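You operate a simulated robot arm through the tools that you are given. There is no shell and no other tool.

You are at the controls of a simulated two-armed robot. One attempt, no reset.

## Task
Clamp the pulley in the vice and scrub its rust off.
Fine: the brush goes back; open the vice again after the scrub. Set down upright: scrubbing brush. What is to be rubbed or washed off counts as gone when no trace of it is left.

Only the result counts: the job must be done as asked and must still hold three seconds after the hand-in. Knocking over, shifting, dropping, spilling or breaking anything else fails it.

## Robot
Two 7-joint arms with two-finger parallel grippers on one trunk that stands fixed in place. Base frame: the origin is at the foot of the trunk, x ahead of it, y to its left, z up; the work surface is at about z = 900. Lengths are in mm, angles in degrees, forces in N, time in s.
The left shoulder is at [61, 173, 1224], the right one opposite. With the tool pointing down near the work surface each hand reaches from about 240 to 700 mm from the base axis, measured 20 degrees to its own side. Payload 3.6 kg a hand.
The TCP of each hand is the grasp point between the finger pads, 30 mm short of the fingertips. In the tool frame z runs along the fingers and y along their closing line. Largest opening 110 mm; finger width 20, thickness 10; the body of the gripper, 48 by 112 mm, starts 55 mm behind the TCP.
Orientation is that of the tool frame in the base frame, as a unit quaternion [w, x, y, z]. With the fingers straight down and closing along the base's y, the tool's x points along the base's -x, its y along +y and its z along -z.

## Interface
- The arms move only by the tool play_rows. It takes "left_series", "right_series" or both (then of equal length, played together; a hand with none holds still); each is a list of rows, each a list of 7 numbers: the turn, a rotation vector about the base's x, y, z in units of 5 degrees (1.0 is 5 degrees), then the shift along the base's x, y, z in units of 40 mm (1.0 is 40 mm), then the opening, from 0 (shut) to 1 (fully open). In form: [[rx, ry, rz, dx, dy, dz, fingers], ...]. A call has 1 to 20 rows; each row shifts and turns the commanded pose from where the row before left it. A call with a number of a shift or a turn outside -1 to 1 is refused whole. Each row takes 0.2 s and may step no farther than 50 mm and 8.6 degrees from the row before; otherwise, or with a gripper value out of range, the whole call is refused. A pose out of reach is approached as far as the arm can. The call stops where the force on the tool passes 40 N (or 10 N more than at its start, if that is more) or the arm is blocked; 0.2 s more then pass. The fingers move at their own pace (about 153 mm/s each) and stop on an object; they squeeze with about 29 N. The grip force told is the motor's: it shows also when the fingers shut on nothing. Time passes only in rows, and 0.2 s behind the last, so rows that do not move let the fingers close. It gives the time, the measured TCP pose, the force on the tool (base axes), the opening and the grip force at its end, in the units of the frame above (readings bear some noise), with the torque about the TCP (base axes, N m) and any sound that the robot's microphone picked up, and new pictures: "show" is both (left out), scene, wrist or none (wrist: the cameras of the hands that moved).
- Cameras (640 x 400 px; columns grow to the right, rows downward): "scene" is now at [146.3, -36.9, 1411.3]; the picture's right is [-0.38, -0.92, 0.00], its down [-0.41, 0.17, -0.90] and it looks along [0.83, -0.34, -0.44] (base axes); focal length 214 px, centre (320, 200). "left" rides on the left gripper at [72, -17, -103] in its tool frame; the picture's right is [0.23, 0.97, 0.00], its down [-0.76, 0.18, -0.62] and it looks along [-0.61, 0.14, 0.78] (tool axes); focal length 222 px, centre (320, 200). "right" rides on the right gripper at [72, 17, -103] in its tool frame; the picture's right is [-0.23, 0.97, 0.00], its down [-0.76, -0.18, -0.62] and it looks along [-0.61, -0.14, 0.78] (tool axes); focal length 222 px, centre (320, 200). There is no depth. A picture from a camera that has moved, and an enlarged one, comes with that camera's place and axes in the base frame and with its lens.
- raise_lower(by): moves the trunk up (or, below 0, down) by that many mm; the arms and the scene camera ride with it, the base frame stays. It gives what a move gives, with no picture.
- head_to(pan, tilt): turns the head with the scene camera to pan (to the left, within 86 degrees either way) and tilt (down, from -29 to 69), counted from straight ahead of the robot (the tilt from the chest, where the trunk bows). It gives what a move gives, and a new picture of the scene camera.
- zoom(camera, box): a new picture of the part [left, top, right, bottom] of that camera's present view, enlarged. No time passes.
- close_job(): hands the job in; it is judged then, once.

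Places have to be worked out from the pictures, the camera data and where the tool is seen. Open the grippers and draw the arms clear of the work before you hand the job in, unless the task says otherwise.

The tools are called after ">>>" as name(argument=value, ...) on one line, values as JSON. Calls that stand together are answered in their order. play_rows: Moves the arms, as the interface text tells. Its arguments: {"type":"object","properties":{"left_series":{"type":"array","items":{"type":"array","items":{"type":"number"}}},"right_series":{"type":"array","items":{"type":"array","items":{"type":"number"}}},"show":{"type":"string","enum":["both","scene","wrist","none"]}},"required":[]} The other tools are called the same way: raise_lower (by) moves the trunk up or down; head_to (pan, tilt) turns the head that bears the scene camera; zoom (camera, box) takes an enlarged picture of a part of a camera's view; close_job () hands the job in.

At the start:

```text
clock: 0.0
left_position: [411.0, -15.7, 1337.0]
left_orientation: [-0.001, 0.0, 1.0, 0.0]
left_wrist_force: [0.5, 0.3, -0.3]
left_moment: [-0.01, -0.01, -0.01]
left_gripper_width: 110.0
left_gripper_force: 0.1
right_position: [358.3, -386.0, 1226.3]
right_orientation: [0.001, 0.0, 1.0, 0.0]
right_wrist_force: [0.7, -0.3, 0.6]
right_moment: [-0.03, -0.02, 0.04]
right_gripper_width: 110.0
right_gripper_force: 0.1
trunk travel left (down, up): [-340.0, 423.0]
head pan, tilt (commanded): [-22.4, 26.3]
```

scene: 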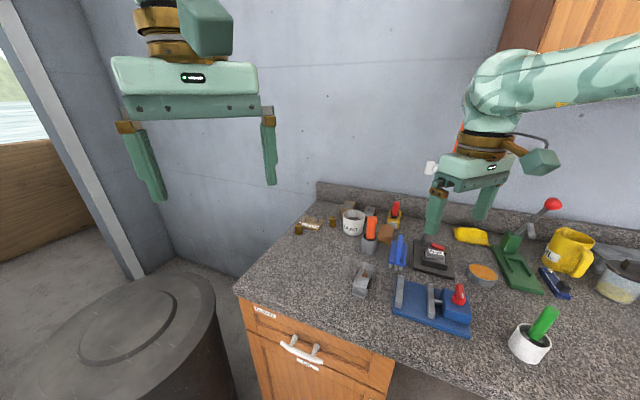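
right: 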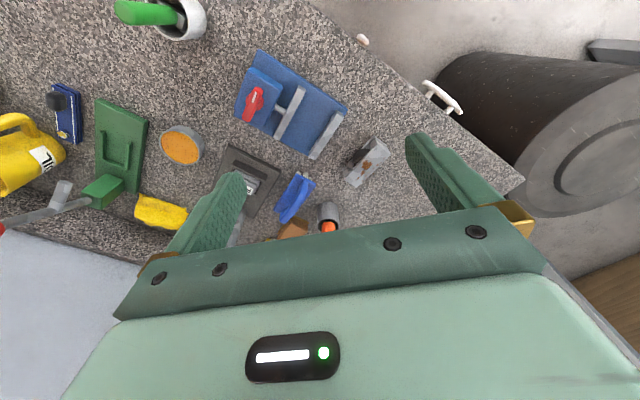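
left: 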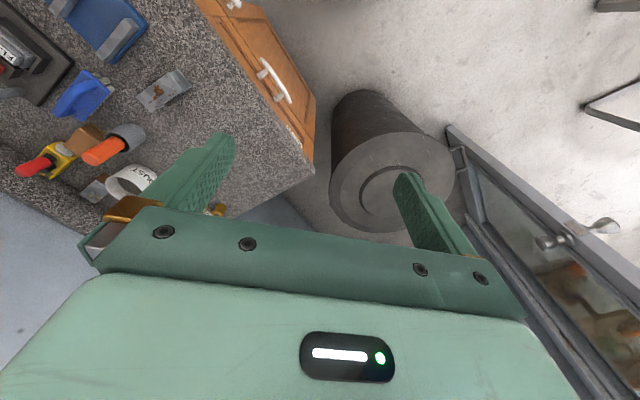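

The scene shows a counter with a blue vice, several items, and a green-handled brush in a white cup. I'll zoom in to identify the pulley, the vice and the brush.

>>> zoom(camera="scene", box=[340, 200, 500, 300])

>>> zoom(camera="scene", box=[360, 260, 600, 400])

>>> zoom(camera="right", box=[200, 30, 420, 240])

>>> zoom(camera="left", box=[0, 0, 240, 220])

>>> zoom(camera="scene", box=[280, 180, 420, 270])

```text
4.00 times, centred on (420, 250) of scene
camera zoom: at [146.3, -36.9, 1411.3], right [-0.38, -0.92, 0.0], down [-0.41, 0.17, -0.9], along [0.83, -0.34, -0.44], focal length 858 px, centre (-80, 0)
```

zoom: 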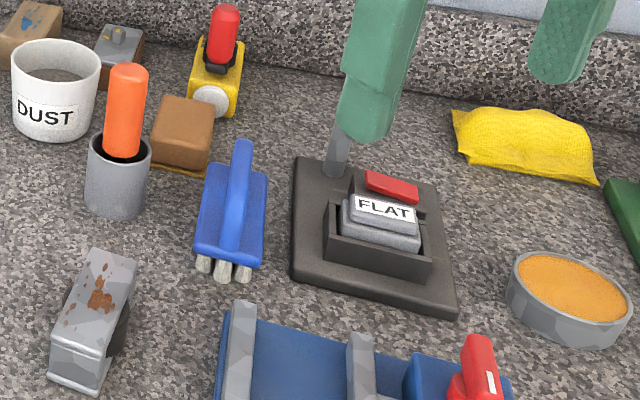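

```text
2.67 times, centred on (480, 330) of scene
camera zoom: at [146.3, -36.9, 1411.3], right [-0.38, -0.92, 0.0], down [-0.41, 0.17, -0.9], along [0.83, -0.34, -0.44], focal length 572 px, centre (-107, -147)
```

zoom: 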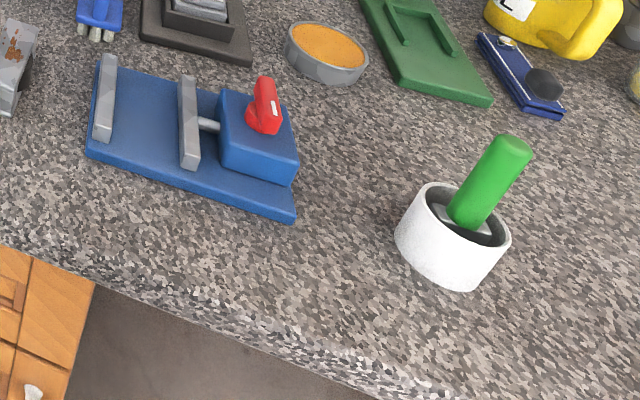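

```text
1.90 times, centred on (310, 135) of right
camera zoom: at [284.1, -369.1, 1328.3], right [0.23, 0.97, 0.0], down [0.76, -0.18, 0.62], along [0.61, -0.14, -0.78], focal length 423 px, centre (339, 324)
```

zoom: 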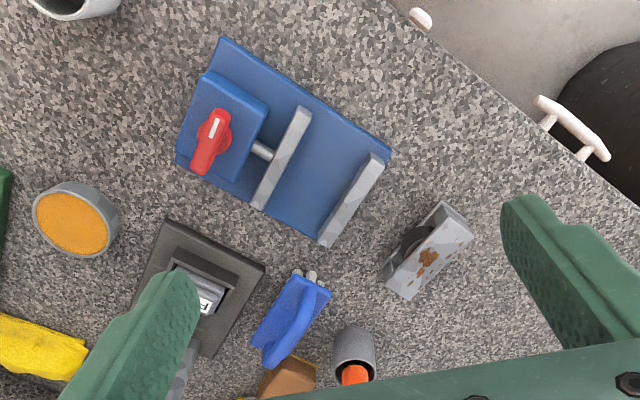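

```text
1.82 times, centred on (120, 110) of left
camera zoom: at [339.0, -32.7, 1439.5], right [-0.23, 0.97, 0.0], down [0.76, 0.18, 0.62], along [0.61, 0.14, -0.78], focal length 404 px, centre (684, 364)
```

zoom: 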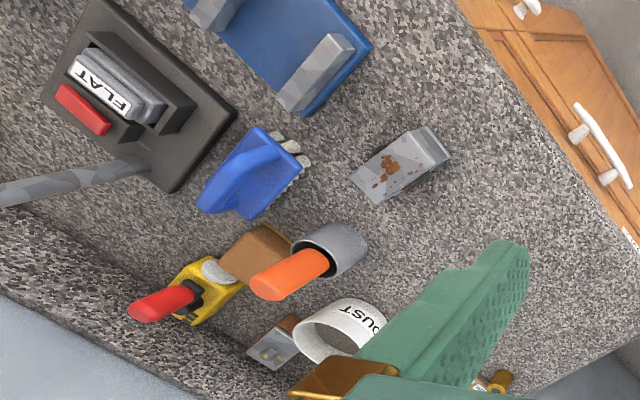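

```text
4.44 times, centred on (350, 225) of scene
camera zoom: at [146.3, -36.9, 1411.3], right [-0.38, -0.92, 0.0], down [-0.41, 0.17, -0.9], along [0.83, -0.34, -0.44], focal length 953 px, centre (187, 89)
```

zoom: 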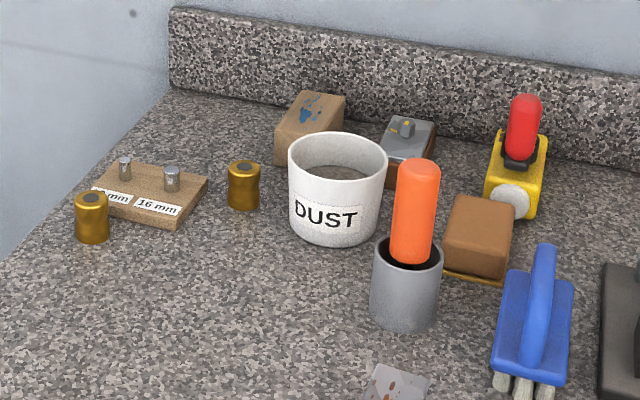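

The vice (blue, red handle) sits around (420,-420), the rusty grey pulley around (522,-328), and a blue brush around (570,-493). I'll zoom tighter on each of them.

>>> zoom(camera="scene", box=[345, 255, 385, 305])

>>> zoom(camera="scene", box=[380, 225, 420, 275])

>>> zoom(camera="scene", box=[385, 265, 485, 340])

>>> zoom(camera="right", box=[325, 125, 405, 195])

>>> zoom(camera="right", box=[260, 160, 340, 230])

>>> zoom(camera="right", box=[225, 40, 355, 170])

>>> zoom(camera="left", box=[40, 60, 200, 180])

```text
8.00 times, centred on (365, 280) of scene
camera zoom: at [146.3, -36.9, 1411.3], right [-0.38, -0.92, 0.0], down [-0.41, 0.17, -0.9], along [0.83, -0.34, -0.44], focal length 1716 px, centre (-40, -440)
```

zoom: 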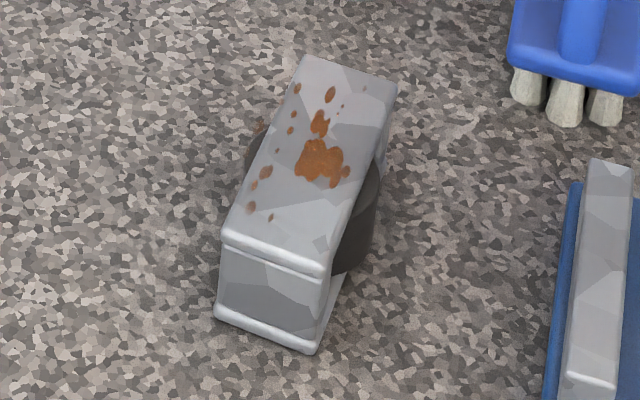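

```text
8.00 times, centred on (400, 250) of scene
camera zoom: at [146.3, -36.9, 1411.3], right [-0.38, -0.92, 0.0], down [-0.41, 0.17, -0.9], along [0.83, -0.34, -0.44], focal length 1716 px, centre (-320, -200)
```

zoom: 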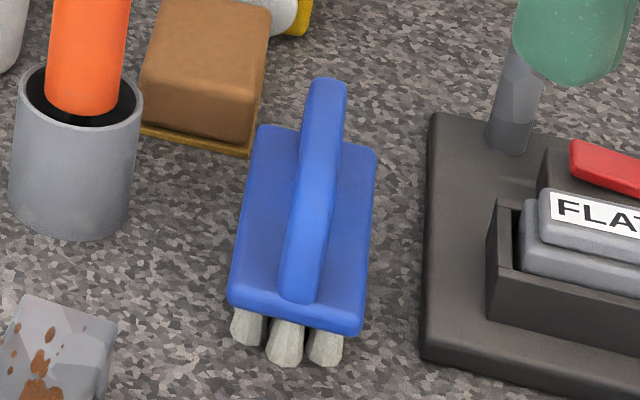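

```text
5.33 times, centred on (435, 302) of scene
camera zoom: at [146.3, -36.9, 1411.3], right [-0.38, -0.92, 0.0], down [-0.41, 0.17, -0.9], along [0.83, -0.34, -0.44], focal length 1144 px, centre (-293, -347)
```

zoom: 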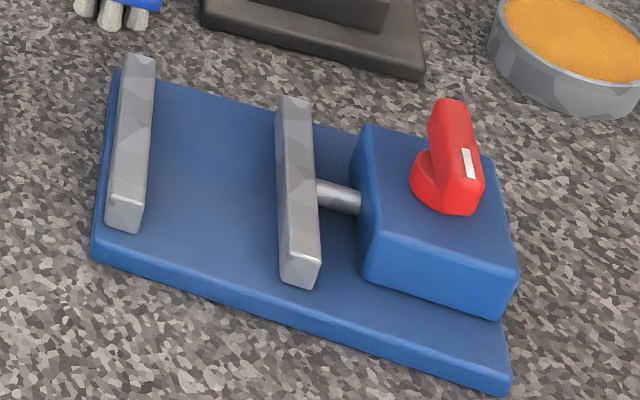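

```text
5.71 times, centred on (365, 160) of right
camera zoom: at [284.1, -369.1, 1328.3], right [0.23, 0.97, 0.0], down [0.76, -0.18, 0.62], along [0.61, -0.14, -0.78], focal length 1269 px, centre (63, 429)
```

zoom: 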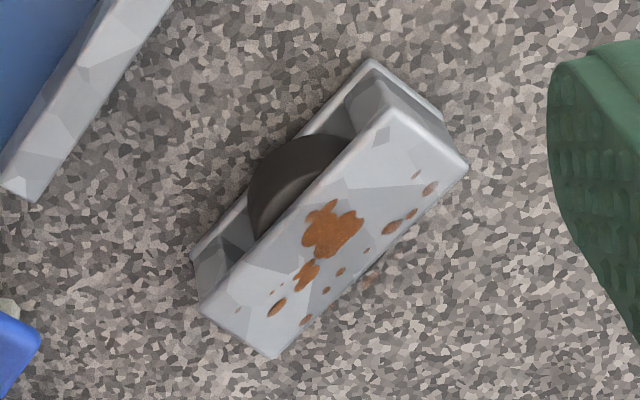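

```text
5.71 times, centred on (300, 195) of right
camera zoom: at [284.1, -369.1, 1328.3], right [0.23, 0.97, 0.0], down [0.76, -0.18, 0.62], along [0.61, -0.14, -0.78], focal length 1269 px, centre (434, 229)
```

zoom: 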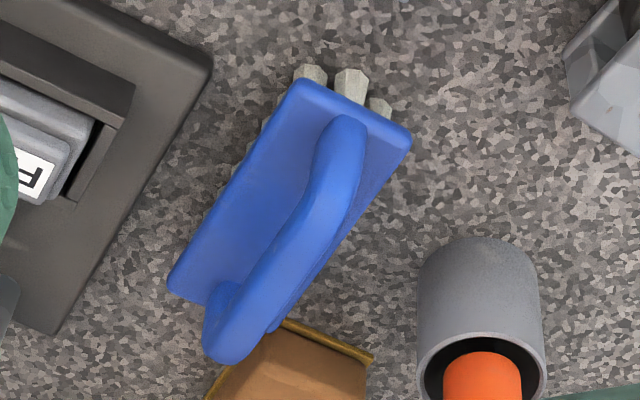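

```text
3.08 times, centred on (290, 105) of right
camera zoom: at [284.1, -369.1, 1328.3], right [0.23, 0.97, 0.0], down [0.76, -0.18, 0.62], along [0.61, -0.14, -0.78], focal length 684 px, centre (412, 492)
```

zoom: 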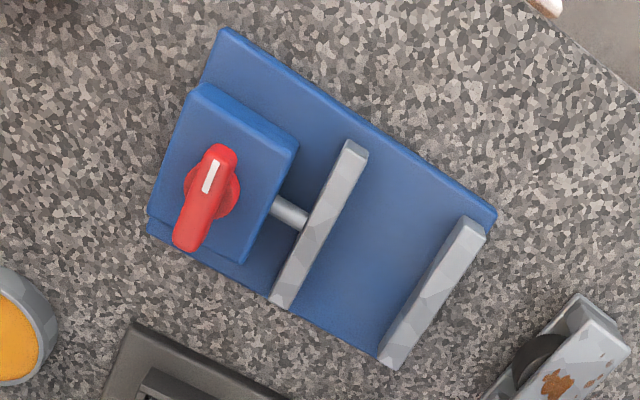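

```text
3.33 times, centred on (120, 120) of left
camera zoom: at [339.0, -32.7, 1439.5], right [-0.23, 0.97, 0.0], down [0.76, 0.18, 0.62], along [0.61, 0.14, -0.78], focal length 740 px, centre (987, 467)
```

zoom: 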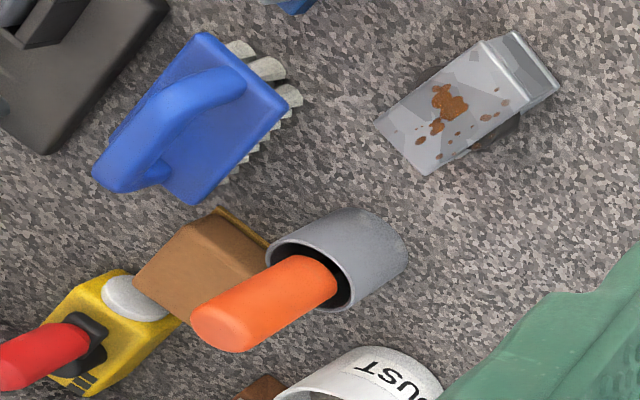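

The pulley is a roughly 97 x 37 x 40 mm housing with a wheel, with rust on its top face and maybe some on the side. I'll look closer at the vice knob, the pulley sides and the two cups.

>>> zoom(camera="scene", box=[440, 275, 480, 315])

>>> zoom(camera="right", box=[230, 70, 290, 130])

>>> zoom(camera="left", box=[130, 60, 195, 115])

>>> zoom(camera="right", box=[110, 0, 210, 50])

>>> zoom(camera="scene", box=[350, 205, 400, 255])

>>> zoom(camera="scene", box=[500, 200, 640, 370])

```text
10.00 times, centred on (460, 295) of scene
camera zoom: at [146.3, -36.9, 1411.3], right [-0.38, -0.92, 0.0], down [-0.41, 0.17, -0.9], along [0.83, -0.34, -0.44], focal length 2145 px, centre (-1080, -750)
```

zoom: 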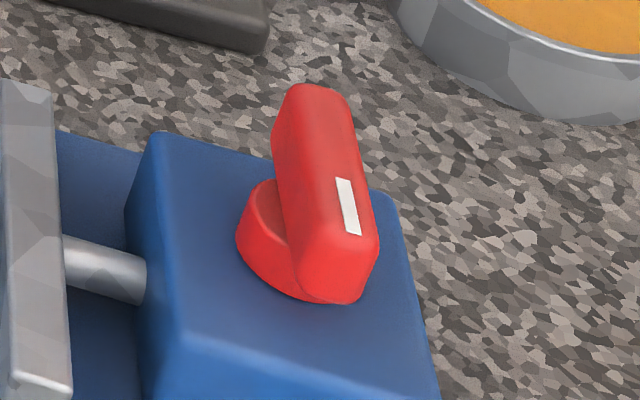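

```text
6.67 times, centred on (260, 100) of right
camera zoom: at [284.1, -369.1, 1328.3], right [0.23, 0.97, 0.0], down [0.76, -0.18, 0.62], along [0.61, -0.14, -0.78], focal length 1481 px, centre (720, 867)
```

zoom: 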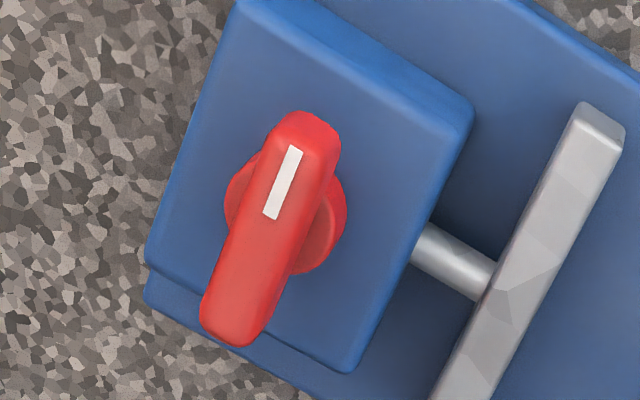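

```text
7.27 times, centred on (162, 88) of left
camera zoom: at [339.0, -32.7, 1439.5], right [-0.23, 0.97, 0.0], down [0.76, 0.18, 0.62], along [0.61, 0.14, -0.78], focal length 1615 px, centre (1466, 1018)
```

zoom: 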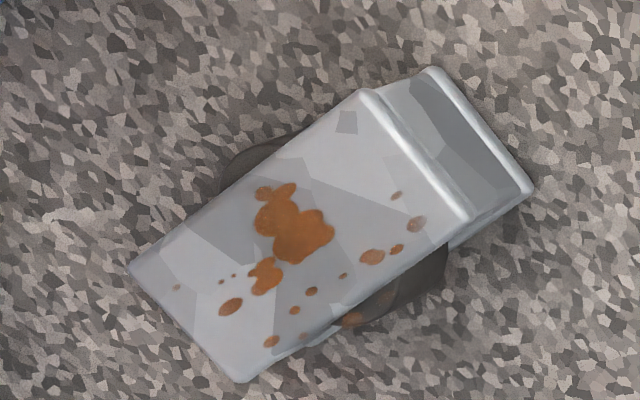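

```text
6.40 times, centred on (160, 25) of right
camera zoom: at [284.1, -369.1, 1328.3], right [0.23, 0.97, 0.0], down [0.76, -0.18, 0.62], along [0.61, -0.14, -0.78], focal length 1422 px, centre (1344, 1320)
```

zoom: 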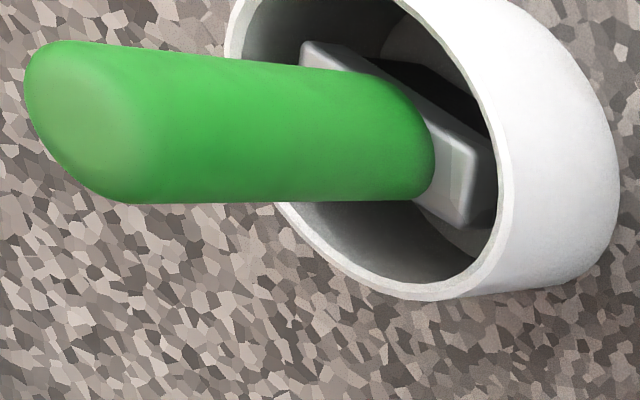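

```text
8.00 times, centred on (375, 230) of scene
camera zoom: at [146.3, -36.9, 1411.3], right [-0.38, -0.92, 0.0], down [-0.41, 0.17, -0.9], along [0.83, -0.34, -0.44], focal length 1716 px, centre (-120, -40)
```

zoom: 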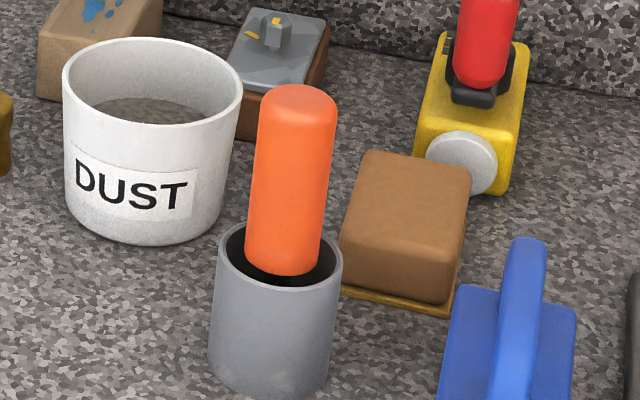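

```text
2.35 times, centred on (570, 285) of scene
camera zoom: at [146.3, -36.9, 1411.3], right [-0.38, -0.92, 0.0], down [-0.41, 0.17, -0.9], along [0.83, -0.34, -0.44], focal length 505 px, centre (-268, 0)
```

zoom: 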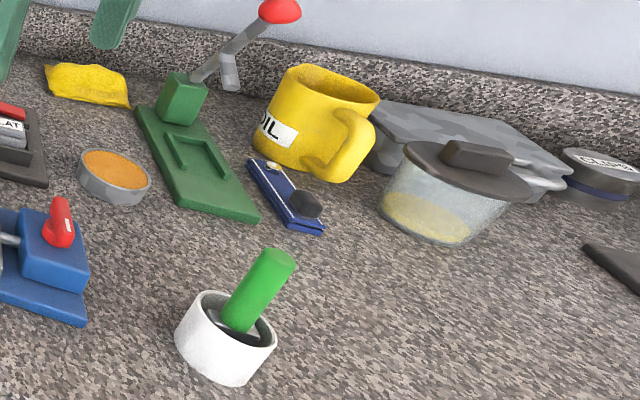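

The blue tool with bristles underneath is the scrubbing brush, standing upright. The vice knob axis comes out around (352,-487), with its top near z = 984. I'll bring the right hand above the pulley, yawed about +40° so the fingers line up with its long axis, for a close view.

>>> play_rows(right_series=[[0, 0, 0.9, 0.464, 0.15, -0.517, 1], [0, 0, 0.9, 0.464, 0.15, -0.517, 1], [0, 0, 0.9, 0.464, 0.15, -0.517, 1], [0, 0, 0.9, 0.464, 0.15, -0.517, 1], [0, 0, 0.9, 0.464, 0.15, -0.517, 1], [0, 0, 0.9, 0.464, 0.15, -0.517, 1], [0, 0, 0.9, 0.464, 0.15, -0.517, 1], [0, 0, 0.9, 0.464, 0.15, -0.517, 1], [0, 0, 0.9, 0.464, 0.15, -0.517, 1], [0, 0, 0, 0, 0, 0, 1]], show="both")

```text
clock: 2.2
left_position: [412.3, -15.5, 1335.2]
left_orientation: [0.0, -0.001, 1.0, 0.0]
left_wrist_force: [-0.6, 0.0, 0.1]
left_moment: [-0.01, 0.0, -0.03]
left_gripper_width: 109.9
left_gripper_force: 0.0
right_position: [522.5, -334.4, 1040.1]
right_orientation: [0.001, -0.347, 0.938, 0.0]
right_wrist_force: [-0.1, -0.3, 0.3]
right_moment: [0.03, 0.02, 0.03]
right_gripper_width: 110.0
right_gripper_force: 0.0
trunk travel left (down, up): [-340.0, 423.0]
head pan, tilt (commanded): [-22.4, 26.3]
camera scene: at [145.8, -36.9, 1411.5], right [-0.38, -0.92, 0.0], down [-0.41, 0.17, -0.9], along [0.83, -0.34, -0.44], focal length 214 px, centre (320, 200)
camera right: at [455.9, -367.5, 1141.7], right [-0.46, 0.89, 0.0], down [0.69, 0.36, 0.62], along [0.55, 0.29, -0.78], focal length 222 px, centre (320, 200)
```

scene: 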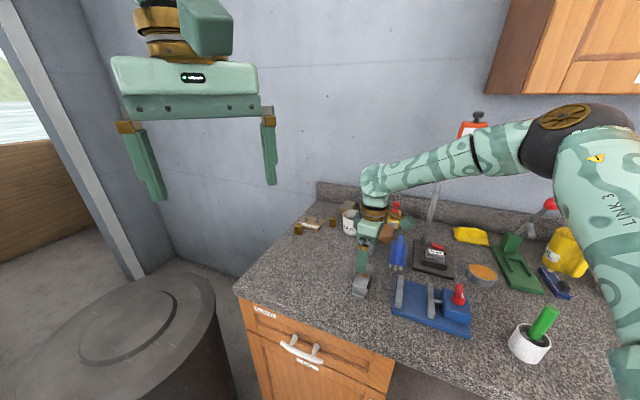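
right: 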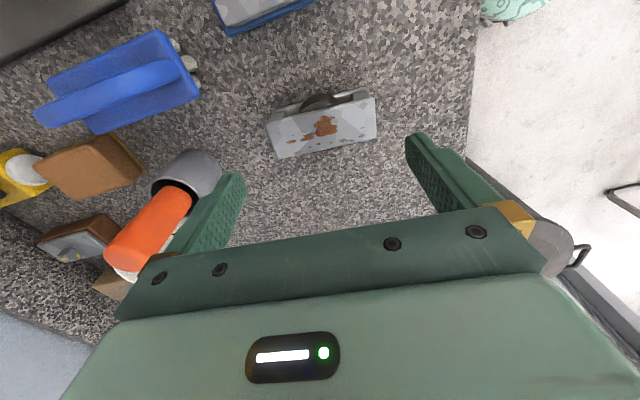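

The pulley now sits below and between the fingers. I'll zoom on it, and on the brush and the orange tool next to the left finger.

>>> zoom(camera="right", box=[255, 80, 395, 170])

>>> zoom(camera="right", box=[20, 20, 220, 150])

```text
4.44 times, centred on (325, 125) of right
camera zoom: at [455.9, -367.5, 1141.7], right [-0.46, 0.89, 0.0], down [0.69, 0.36, 0.62], along [0.55, 0.29, -0.78], focal length 987 px, centre (298, 533)
```

zoom: 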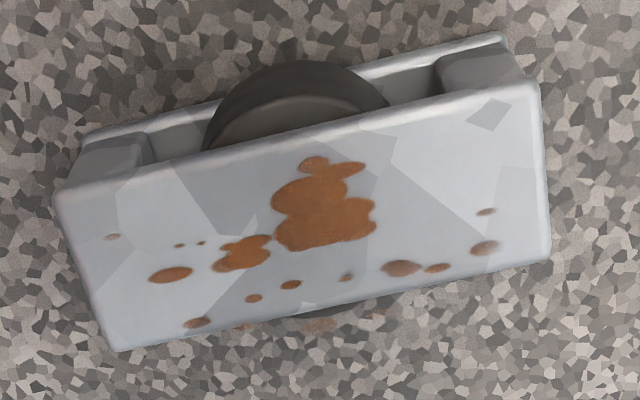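

```text
3.08 times, centred on (120, 85) of right
camera zoom: at [455.9, -367.5, 1141.7], right [-0.46, 0.89, 0.0], down [0.69, 0.36, 0.62], along [0.55, 0.29, -0.78], focal length 684 px, centre (935, 554)
```

zoom: 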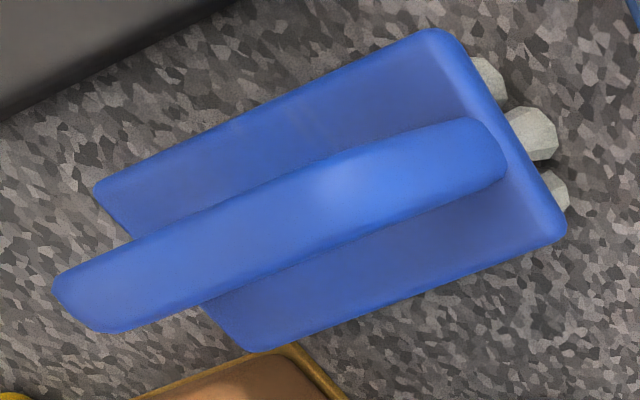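

Both cameras put the pulley's top centre at about (525.3,-330.5), top z about 940, length about 98 and long axis at -49.6°. I'll descend to fingertip height just above it and correct the few mm of offset.

>>> play_rows(right_series=[[0, 0, 0, 0.03, 0.05, -0.6, 1], [0, 0, 0, 0.04, 0.05, -0.6, 1], [0, 0, 0, 0, 0, 0, 1], [0, 0, 0, 0, 0, 0, 1]], show="wrist")

>>> zoom(camera="right", box=[200, 80, 460, 240])

>>> zoom(camera="scene", box=[330, 200, 400, 310])

```text
clock: 3.2
left_position: [412.5, -14.4, 1336.3]
left_orientation: [0.0, 0.001, 1.0, 0.0]
left_wrist_force: [0.9, 0.6, -0.9]
left_moment: [0.0, 0.0, -0.01]
left_gripper_width: 110.2
left_gripper_force: 0.0
right_position: [527.1, -329.1, 992.0]
right_orientation: [0.0, -0.346, 0.938, 0.001]
right_wrist_force: [-0.6, 0.1, -0.5]
right_moment: [0.01, -0.02, 0.02]
right_gripper_width: 110.1
right_gripper_force: 0.1
trunk travel left (down, up): [-340.0, 423.0]
head pan, tilt (commanded): [-22.4, 26.3]
camera right: at [460.3, -363.2, 1094.9], right [-0.46, 0.89, 0.0], down [0.69, 0.36, 0.62], along [0.55, 0.29, -0.78], focal length 222 px, centre (320, 200)
```

right: 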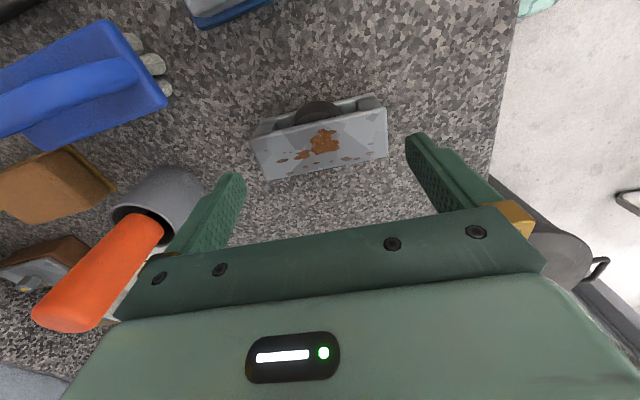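

```text
2.46 times, centred on (330, 160) of right
camera zoom: at [460.3, -363.2, 1094.9], right [-0.46, 0.89, 0.0], down [0.69, 0.36, 0.62], along [0.55, 0.29, -0.78], focal length 547 px, centre (295, 298)
```

zoom: 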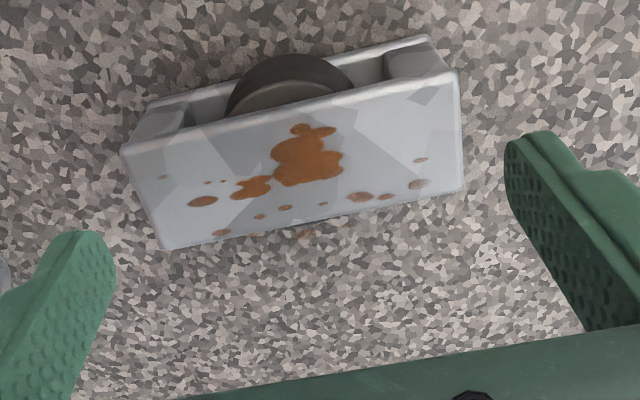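

```text
3.64 times, centred on (365, 255) of scene
camera zoom: at [146.6, -36.8, 1411.3], right [-0.38, -0.92, 0.0], down [-0.41, 0.17, -0.9], along [0.83, -0.34, -0.44], focal length 780 px, centre (156, 0)
```

zoom: 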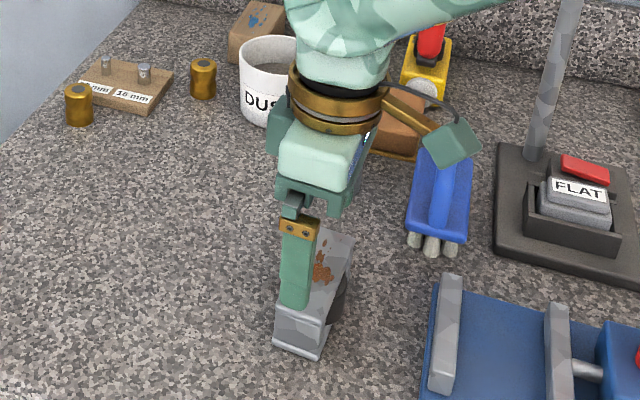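

The model projection shows the pad planes clearing the pulley ends by about 5 to 6 mm on each side, and the yaw matches. I'll descend 56 mm, so the tips are about 6 mm above the counter, and close.

>>> play_rows(right_series=[[0, 0, 0, -0.01, 0, -0.5, 1], [0, 0, 0, -0.01, 0, -0.5, 1], [0, 0, 0, 0, 0, -0.4, 1], [0, 0, 0, 0, 0, 0, 1], [0, 0, 0, 0, 0, 0, 1]], show="both")

>>> zoom(camera="right", box=[200, 80, 460, 240])

>>> zoom(camera="scene", box=[330, 230, 410, 310])

```text
clock: 4.4
left_position: [411.1, -15.2, 1336.5]
left_orientation: [-0.001, 0.0, 1.0, 0.0]
left_wrist_force: [1.1, -0.4, 0.4]
left_moment: [-0.02, 0.02, 0.0]
left_gripper_width: 109.9
left_gripper_force: 0.0
right_position: [529.2, -327.5, 934.6]
right_orientation: [0.0, -0.345, 0.938, 0.002]
right_wrist_force: [-0.1, -0.4, -0.2]
right_moment: [-0.01, 0.03, 0.01]
right_gripper_width: 110.3
right_gripper_force: 0.1
trunk travel left (down, up): [-340.0, 423.0]
head pan, tilt (commanded): [-22.4, 26.3]
camera scene: at [146.6, -36.8, 1411.3], right [-0.38, -0.92, 0.0], down [-0.41, 0.17, -0.9], along [0.83, -0.34, -0.44], focal length 214 px, centre (320, 200)
camera right: at [461.1, -362.9, 1037.1], right [-0.46, 0.89, 0.0], down [0.69, 0.36, 0.62], along [0.55, 0.29, -0.78], focal length 222 px, centre (320, 200)
```

scene: 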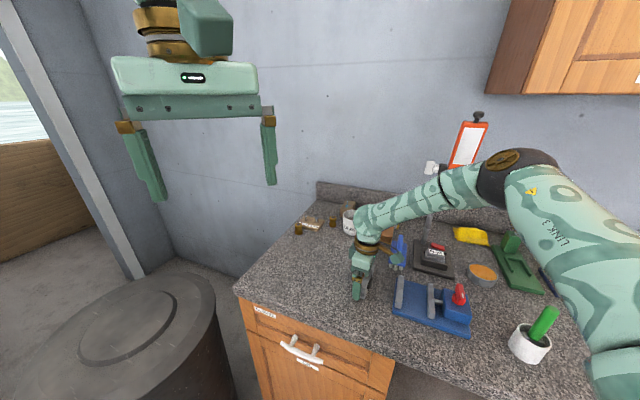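
right: 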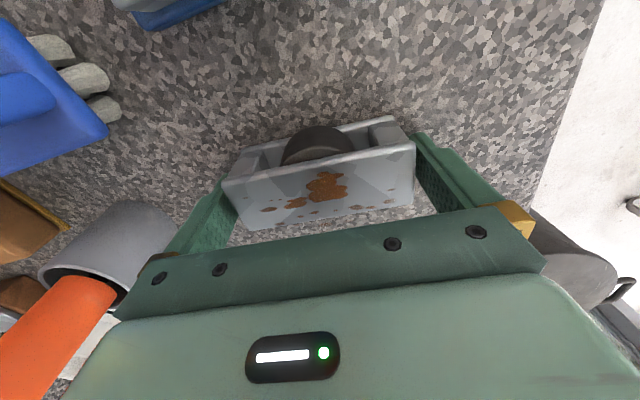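

```text
2.46 times, centred on (330, 160) of right
camera zoom: at [461.1, -362.9, 1037.1], right [-0.46, 0.89, 0.0], down [0.69, 0.36, 0.62], along [0.55, 0.29, -0.78], focal length 547 px, centre (295, 298)
```

zoom: 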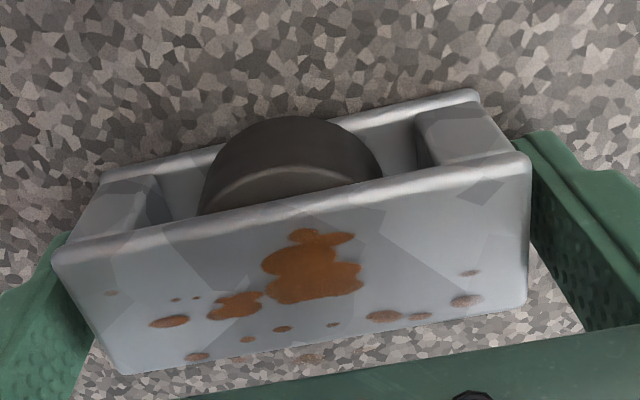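

```text
5.00 times, centred on (370, 270) of scene
camera zoom: at [146.6, -36.8, 1411.3], right [-0.38, -0.92, 0.0], down [-0.41, 0.17, -0.9], along [0.83, -0.34, -0.44], focal length 1072 px, centre (70, -150)
```

zoom: 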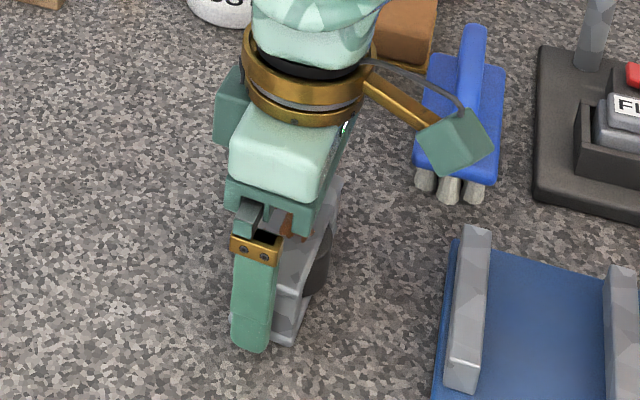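

The pulley sits between the fingers with small gaps at both ends. I'll close the grip and wait for it to settle.

>>> play_rows(right_series=[[0, 0, 0, 0, 0, 0, 0.7], [0, 0, 0, 0, 0, 0, 0.7], [0, 0, 0, 0, 0, 0, 0.7], [0, 0, 0, 0, 0, 0, 0.7]], show="wrist")

```text
clock: 5.4
left_position: [411.3, -14.0, 1335.6]
left_orientation: [0.0, 0.001, 1.0, 0.0]
left_wrist_force: [-0.6, -0.1, -0.1]
left_moment: [-0.01, -0.02, -0.01]
left_gripper_width: 110.0
left_gripper_force: 0.0
right_position: [528.3, -330.1, 934.0]
right_orientation: [0.001, -0.346, 0.938, 0.0]
right_wrist_force: [-0.8, 0.0, -1.0]
right_moment: [0.1, 0.01, 0.03]
right_gripper_width: 99.7
right_gripper_force: 29.0
trunk travel left (down, up): [-340.0, 423.0]
head pan, tilt (commanded): [-22.4, 26.3]
camera right: at [461.1, -363.1, 1037.2], right [-0.46, 0.89, 0.0], down [0.69, 0.36, 0.62], along [0.55, 0.29, -0.78], focal length 222 px, centre (320, 200)
```

right: 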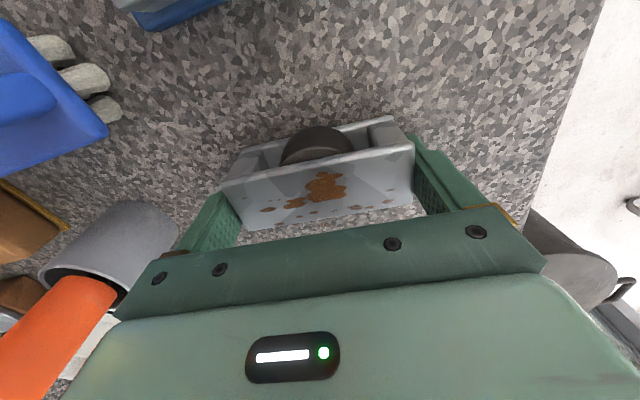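

The pulley is held, with an opening of 99.7 and 29 N of grip. I'll lift it 80 mm and re-check the vice with the scene camera.

>>> play_rows(right_series=[[0, 0, 0, 0, 0, 0.25, 0.7], [0, 0, 0, 0, 0, 0.5, 0.7], [0, 0, 0, 0, 0, 0.6, 0.7], [0, 0, 0, 0, 0, 0.65, 0.7], [0, 0, 0, 0, 0, 0, 0.7], [0, 0, 0, 0, 0, 0, 0.7]], show="both")

>>> zoom(camera="scene", box=[390, 265, 450, 325])

>>> zoom(camera="scene", box=[420, 275, 480, 340])

>>> zoom(camera="right", box=[200, 80, 460, 240])

```text
clock: 6.8
left_position: [411.5, -14.3, 1336.0]
left_orientation: [0.0, 0.0, 1.0, -0.001]
left_wrist_force: [0.4, 0.5, 0.4]
left_moment: [0.01, -0.05, 0.02]
left_gripper_width: 110.0
left_gripper_force: 0.0
right_position: [526.4, -327.1, 1016.2]
right_orientation: [0.0, -0.346, 0.938, 0.001]
right_wrist_force: [0.6, -0.3, -3.3]
right_moment: [0.01, -0.04, 0.01]
right_gripper_width: 99.8
right_gripper_force: 28.8
trunk travel left (down, up): [-340.0, 423.0]
head pan, tilt (commanded): [-22.4, 26.3]
camera scene: at [146.6, -36.9, 1411.3], right [-0.38, -0.92, 0.0], down [-0.41, 0.17, -0.9], along [0.83, -0.34, -0.44], focal length 214 px, centre (320, 200)
camera right: at [459.8, -362.1, 1117.7], right [-0.46, 0.89, 0.0], down [0.69, 0.36, 0.62], along [0.55, 0.29, -0.78], focal length 222 px, centre (320, 200)
```

scene: 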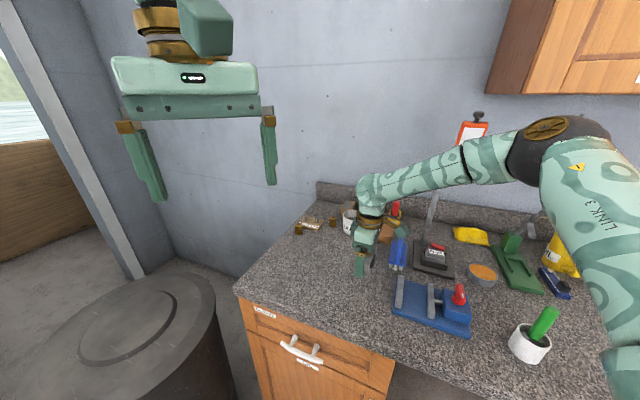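
right: 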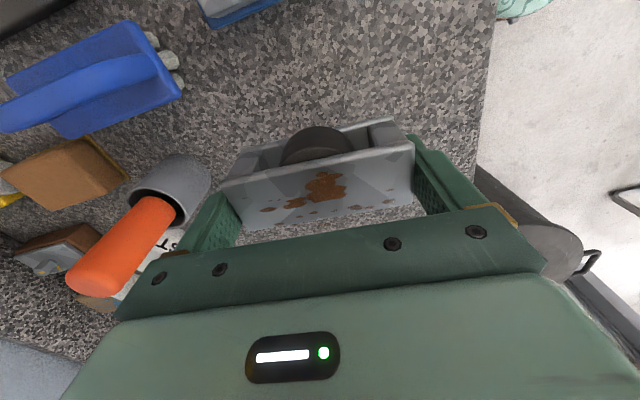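

```text
6.67 times, centred on (420, 295) of scene
camera zoom: at [146.6, -36.9, 1411.3], right [-0.38, -0.92, 0.0], down [-0.41, 0.17, -0.9], along [0.83, -0.34, -0.44], focal length 1430 px, centre (-347, -433)
```

zoom: 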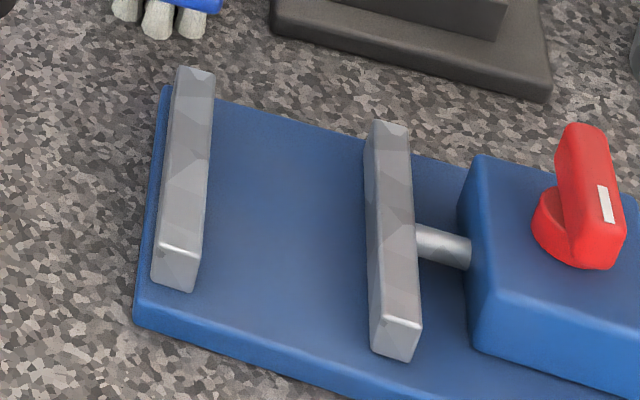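

```text
6.15 times, centred on (450, 308) of scene
camera zoom: at [146.6, -36.9, 1411.3], right [-0.38, -0.92, 0.0], down [-0.41, 0.17, -0.9], along [0.83, -0.34, -0.44], focal length 1320 px, centre (-480, -462)
```

zoom: 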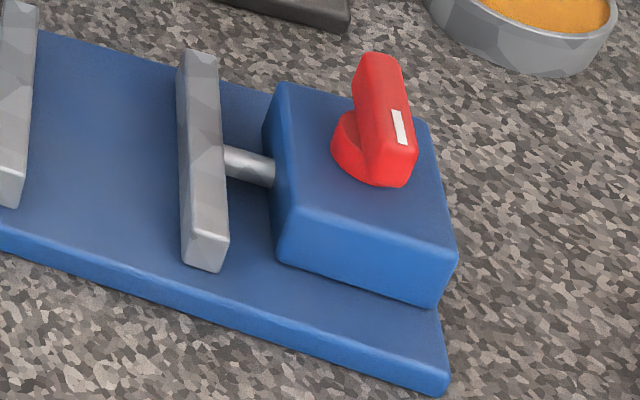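

```text
2.46 times, centred on (330, 160) of right
camera zoom: at [459.8, -362.1, 1117.7], right [-0.46, 0.89, 0.0], down [0.69, 0.36, 0.62], along [0.55, 0.29, -0.78], focal length 547 px, centre (295, 298)
```

zoom: 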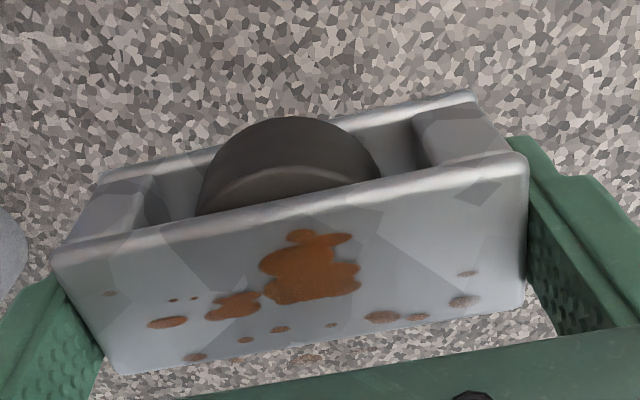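

The held pulley weighs about 3.3 N. From the scene view the jaw faces run at -45° with a gap of about 63 mm, centred near (421,-426). The jaw tops are at about 938 and the base top at about 915. I'll carry the pulley above that spot and rotate it +4.5°.

>>> play_rows(right_series=[[0, 0, 0.18, -0.53, -0.49, 0.1, 0.7], [0, 0, 0.18, -0.53, -0.49, 0, 0.7], [0, 0, 0.18, -0.53, -0.49, 0, 0.7], [0, 0, 0.18, -0.53, -0.49, 0, 0.7], [0, 0, 0.18, -0.51, -0.48, 0, 0.7], [0, 0, 0, 0, 0, 0, 0.7], [0, 0, 0, 0, 0, 0, 0.7]], show="both")

>>> zoom(camera="scene", box=[385, 240, 485, 340])

>>> zoom(camera="right", box=[160, 20, 480, 240])

```text
clock: 8.4
left_position: [411.7, -15.8, 1335.4]
left_orientation: [0.0, 0.0, 1.0, 0.0]
left_wrist_force: [-0.5, -0.3, -0.6]
left_moment: [-0.01, 0.04, 0.01]
left_gripper_width: 110.2
left_gripper_force: 0.1
right_position: [421.7, -425.1, 1020.1]
right_orientation: [0.0, -0.383, 0.924, 0.001]
right_wrist_force: [0.2, -0.8, -3.4]
right_moment: [0.01, -0.01, 0.0]
right_gripper_width: 99.8
right_gripper_force: 29.0
trunk travel left (down, up): [-340.0, 423.0]
head pan, tilt (commanded): [-22.4, 26.3]
camera scene: at [146.4, -37.4, 1411.3], right [-0.38, -0.92, 0.0], down [-0.41, 0.17, -0.9], along [0.83, -0.34, -0.44], focal length 214 px, centre (320, 200)
camera right: at [357.5, -465.0, 1122.0], right [-0.53, 0.85, 0.0], down [0.66, 0.41, 0.62], along [0.53, 0.33, -0.78], focal length 222 px, centre (320, 200)
```

scene: 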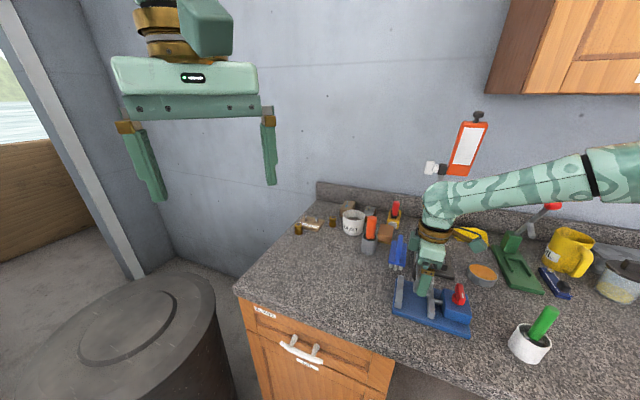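
right: 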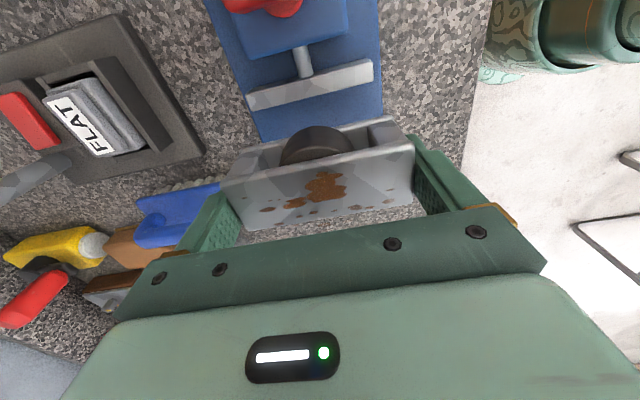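

```text
4.00 times, centred on (435, 290) of scene
camera zoom: at [146.4, -37.4, 1411.3], right [-0.38, -0.92, 0.0], down [-0.41, 0.17, -0.9], along [0.83, -0.34, -0.44], focal length 858 px, centre (-140, -160)
```

zoom: 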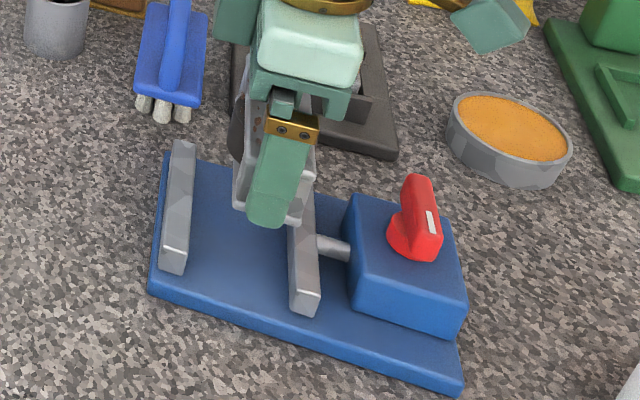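

```text
1.82 times, centred on (320, 130) of right
camera zoom: at [357.5, -465.0, 1122.0], right [-0.53, 0.85, 0.0], down [0.66, 0.41, 0.62], along [0.53, 0.33, -0.78], focal length 404 px, centre (320, 327)
```

zoom: 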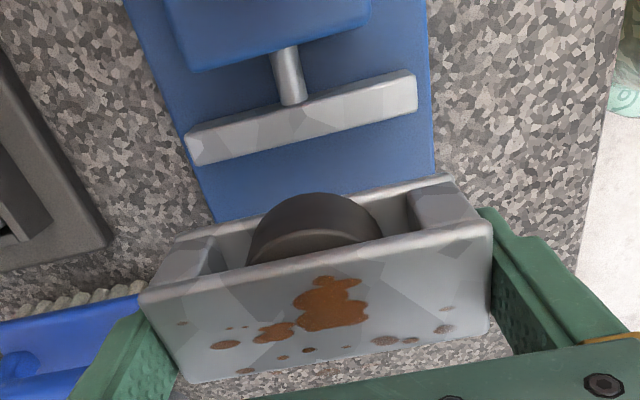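

The pulley hovers centred between the jaws (yaw 45°, TCP near (421,-425.6)), and the moving-jaw face checks out at the expected place. I'll lower it to just above the base plate.

>>> play_rows(right_series=[[0, 0, 0, 0, 0, -0.5, 0.7], [0, 0, 0, 0, 0, -0.6, 0.7], [0, 0, 0, 0, 0, -0.4, 0.7], [0, 0, 0, 0, 0, -0.15, 0.7], [0, 0, 0, 0, 0, 0, 0.7], [0, 0, 0, 0, 0, 0, 0.7]], show="both")

>>> zoom(camera="scene", box=[385, 260, 465, 330])

```text
clock: 9.8
left_position: [412.7, -15.5, 1335.3]
left_orientation: [0.0, 0.0, 1.0, 0.0]
left_wrist_force: [0.2, -0.3, -1.0]
left_moment: [-0.01, 0.02, -0.01]
left_gripper_width: 109.9
left_gripper_force: 0.1
right_position: [423.0, -424.4, 953.1]
right_orientation: [0.001, -0.383, 0.924, 0.001]
right_wrist_force: [0.7, -0.4, -3.0]
right_moment: [-0.02, -0.01, -0.02]
right_gripper_width: 99.8
right_gripper_force: 28.8
trunk travel left (down, up): [-340.0, 423.0]
head pan, tilt (commanded): [-22.4, 26.3]
camera scene: at [146.7, -37.2, 1411.3], right [-0.38, -0.92, 0.0], down [-0.41, 0.17, -0.9], along [0.83, -0.34, -0.44], focal length 214 px, centre (320, 200)
camera right: at [358.7, -464.0, 1054.1], right [-0.53, 0.85, 0.0], down [0.66, 0.41, 0.62], along [0.53, 0.33, -0.78], focal length 222 px, centre (320, 200)
```

scene: 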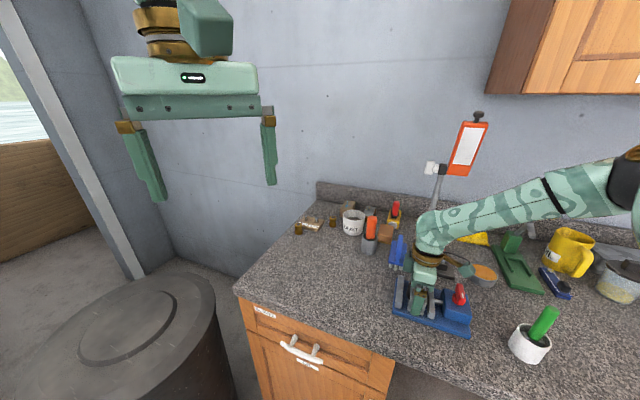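
right: 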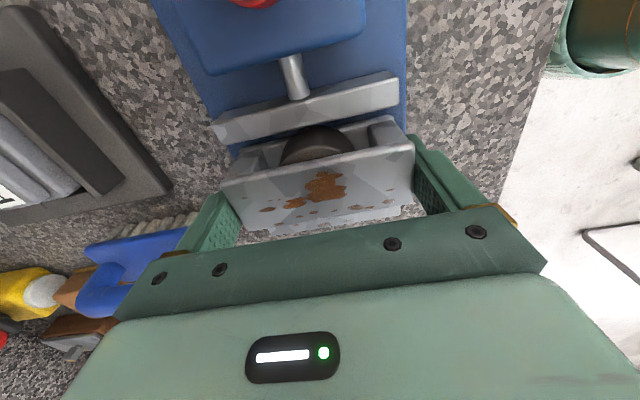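

```text
5.71 times, centred on (425, 295) of scene
camera zoom: at [146.7, -37.2, 1411.3], right [-0.38, -0.92, 0.0], down [-0.41, 0.17, -0.9], along [0.83, -0.34, -0.44], focal length 1226 px, centre (-280, -343)
```

zoom: 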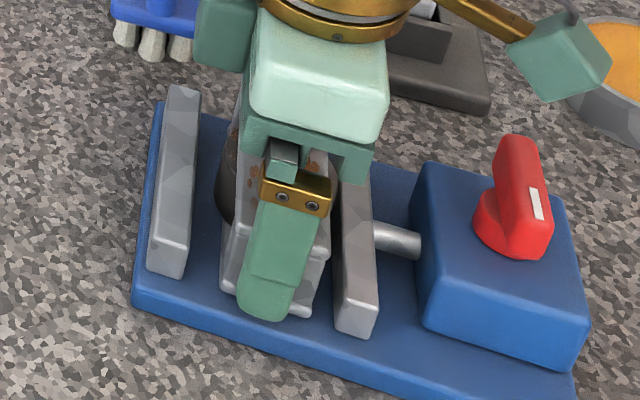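

The pulley is between the jaws with its bottom near z = 917 and still fully carried (-3 N). I'll step down in small increments until the base takes the weight.

>>> play_rows(right_series=[[0, 0, 0, 0, 0, -0.03, 0.7], [0, 0, 0, 0, 0, 0, 0.7]], show="none")

>>> play_rows(right_series=[[0, 0, 0, 0, 0, -0.03, 0.7], [0, 0, 0, 0, 0, 0, 0.7]], show="none")

```text
clock: 10.4
left_position: [412.6, -15.3, 1335.1]
left_orientation: [0.0, 0.0, 1.0, 0.0]
left_wrist_force: [0.7, 0.5, 0.0]
left_moment: [0.01, -0.01, 0.01]
left_gripper_width: 109.9
left_gripper_force: 0.1
right_position: [423.0, -425.0, 950.8]
right_orientation: [0.0, -0.383, 0.924, 0.001]
right_wrist_force: [0.0, -0.3, -3.5]
right_moment: [0.03, -0.01, 0.05]
right_gripper_width: 99.9
right_gripper_force: 29.4
trunk travel left (down, up): [-340.0, 423.0]
head pan, tilt (commanded): [-22.4, 26.3]
```

```text
clock: 11.0
left_position: [412.0, -15.0, 1335.4]
left_orientation: [-0.001, 0.0, 1.0, 0.001]
left_wrist_force: [0.0, 0.5, -0.1]
left_moment: [0.01, 0.01, -0.03]
left_gripper_width: 110.0
left_gripper_force: 0.0
right_position: [423.2, -424.5, 950.1]
right_orientation: [0.001, -0.383, 0.924, 0.001]
right_wrist_force: [0.4, 0.0, -3.9]
right_moment: [-0.05, -0.03, 0.02]
right_gripper_width: 99.8
right_gripper_force: 28.2
trunk travel left (down, up): [-340.0, 423.0]
head pan, tilt (commanded): [-22.4, 26.3]
```

Still no contact (about -3.5 N, i.e. just the weight). I'll continue in small steps.

>>> play_rows(right_series=[[0, 0, 0, 0, 0, -0.03, 0.7], [0, 0, 0, 0, 0, 0, 0.7]], show="none")

>>> play_rows(right_series=[[0, 0, 0, 0, 0, -0.03, 0.7], [0, 0, 0, 0, 0, 0, 0.7]], show="wrist")

```text
clock: 11.6
left_position: [411.7, -13.6, 1335.7]
left_orientation: [-0.001, 0.0, 1.0, 0.001]
left_wrist_force: [0.2, 0.2, 0.6]
left_moment: [-0.01, 0.02, -0.01]
left_gripper_width: 110.0
left_gripper_force: 0.1
right_position: [423.0, -425.9, 949.8]
right_orientation: [0.001, -0.383, 0.924, 0.0]
right_wrist_force: [3.7, -1.0, 8.4]
right_moment: [0.18, 0.53, 0.03]
right_gripper_width: 99.8
right_gripper_force: 28.9
trunk travel left (down, up): [-340.0, 423.0]
head pan, tilt (commanded): [-22.4, 26.3]
```

```text
clock: 12.2
left_position: [410.8, -13.7, 1336.5]
left_orientation: [0.0, 0.0, 1.0, 0.0]
left_wrist_force: [0.8, 0.1, 0.8]
left_moment: [0.0, 0.0, 0.0]
left_gripper_width: 110.1
left_gripper_force: 0.0
right_position: [422.9, -424.9, 947.7]
right_orientation: [0.002, -0.383, 0.924, -0.001]
right_wrist_force: [3.7, -4.5, 23.6]
right_moment: [-0.08, 0.43, 0.06]
right_gripper_width: 99.9
right_gripper_force: 29.1
trunk travel left (down, up): [-340.0, 423.0]
head pan, tilt (commanded): [-22.4, 26.3]
camera right: at [358.0, -464.3, 1051.6], right [-0.53, 0.85, 0.0], down [0.66, 0.41, 0.63], along [0.53, 0.33, -0.78], focal length 222 px, centre (320, 200)
```

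right: 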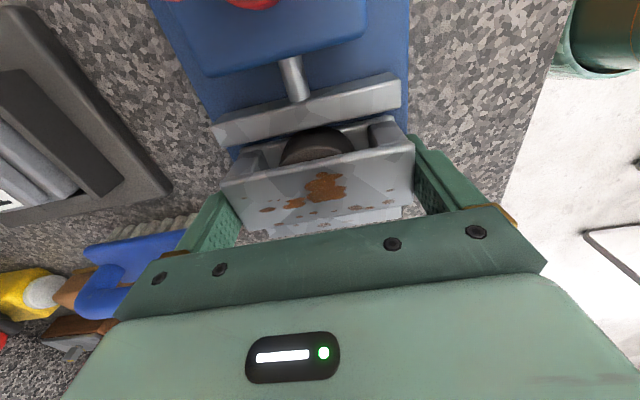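

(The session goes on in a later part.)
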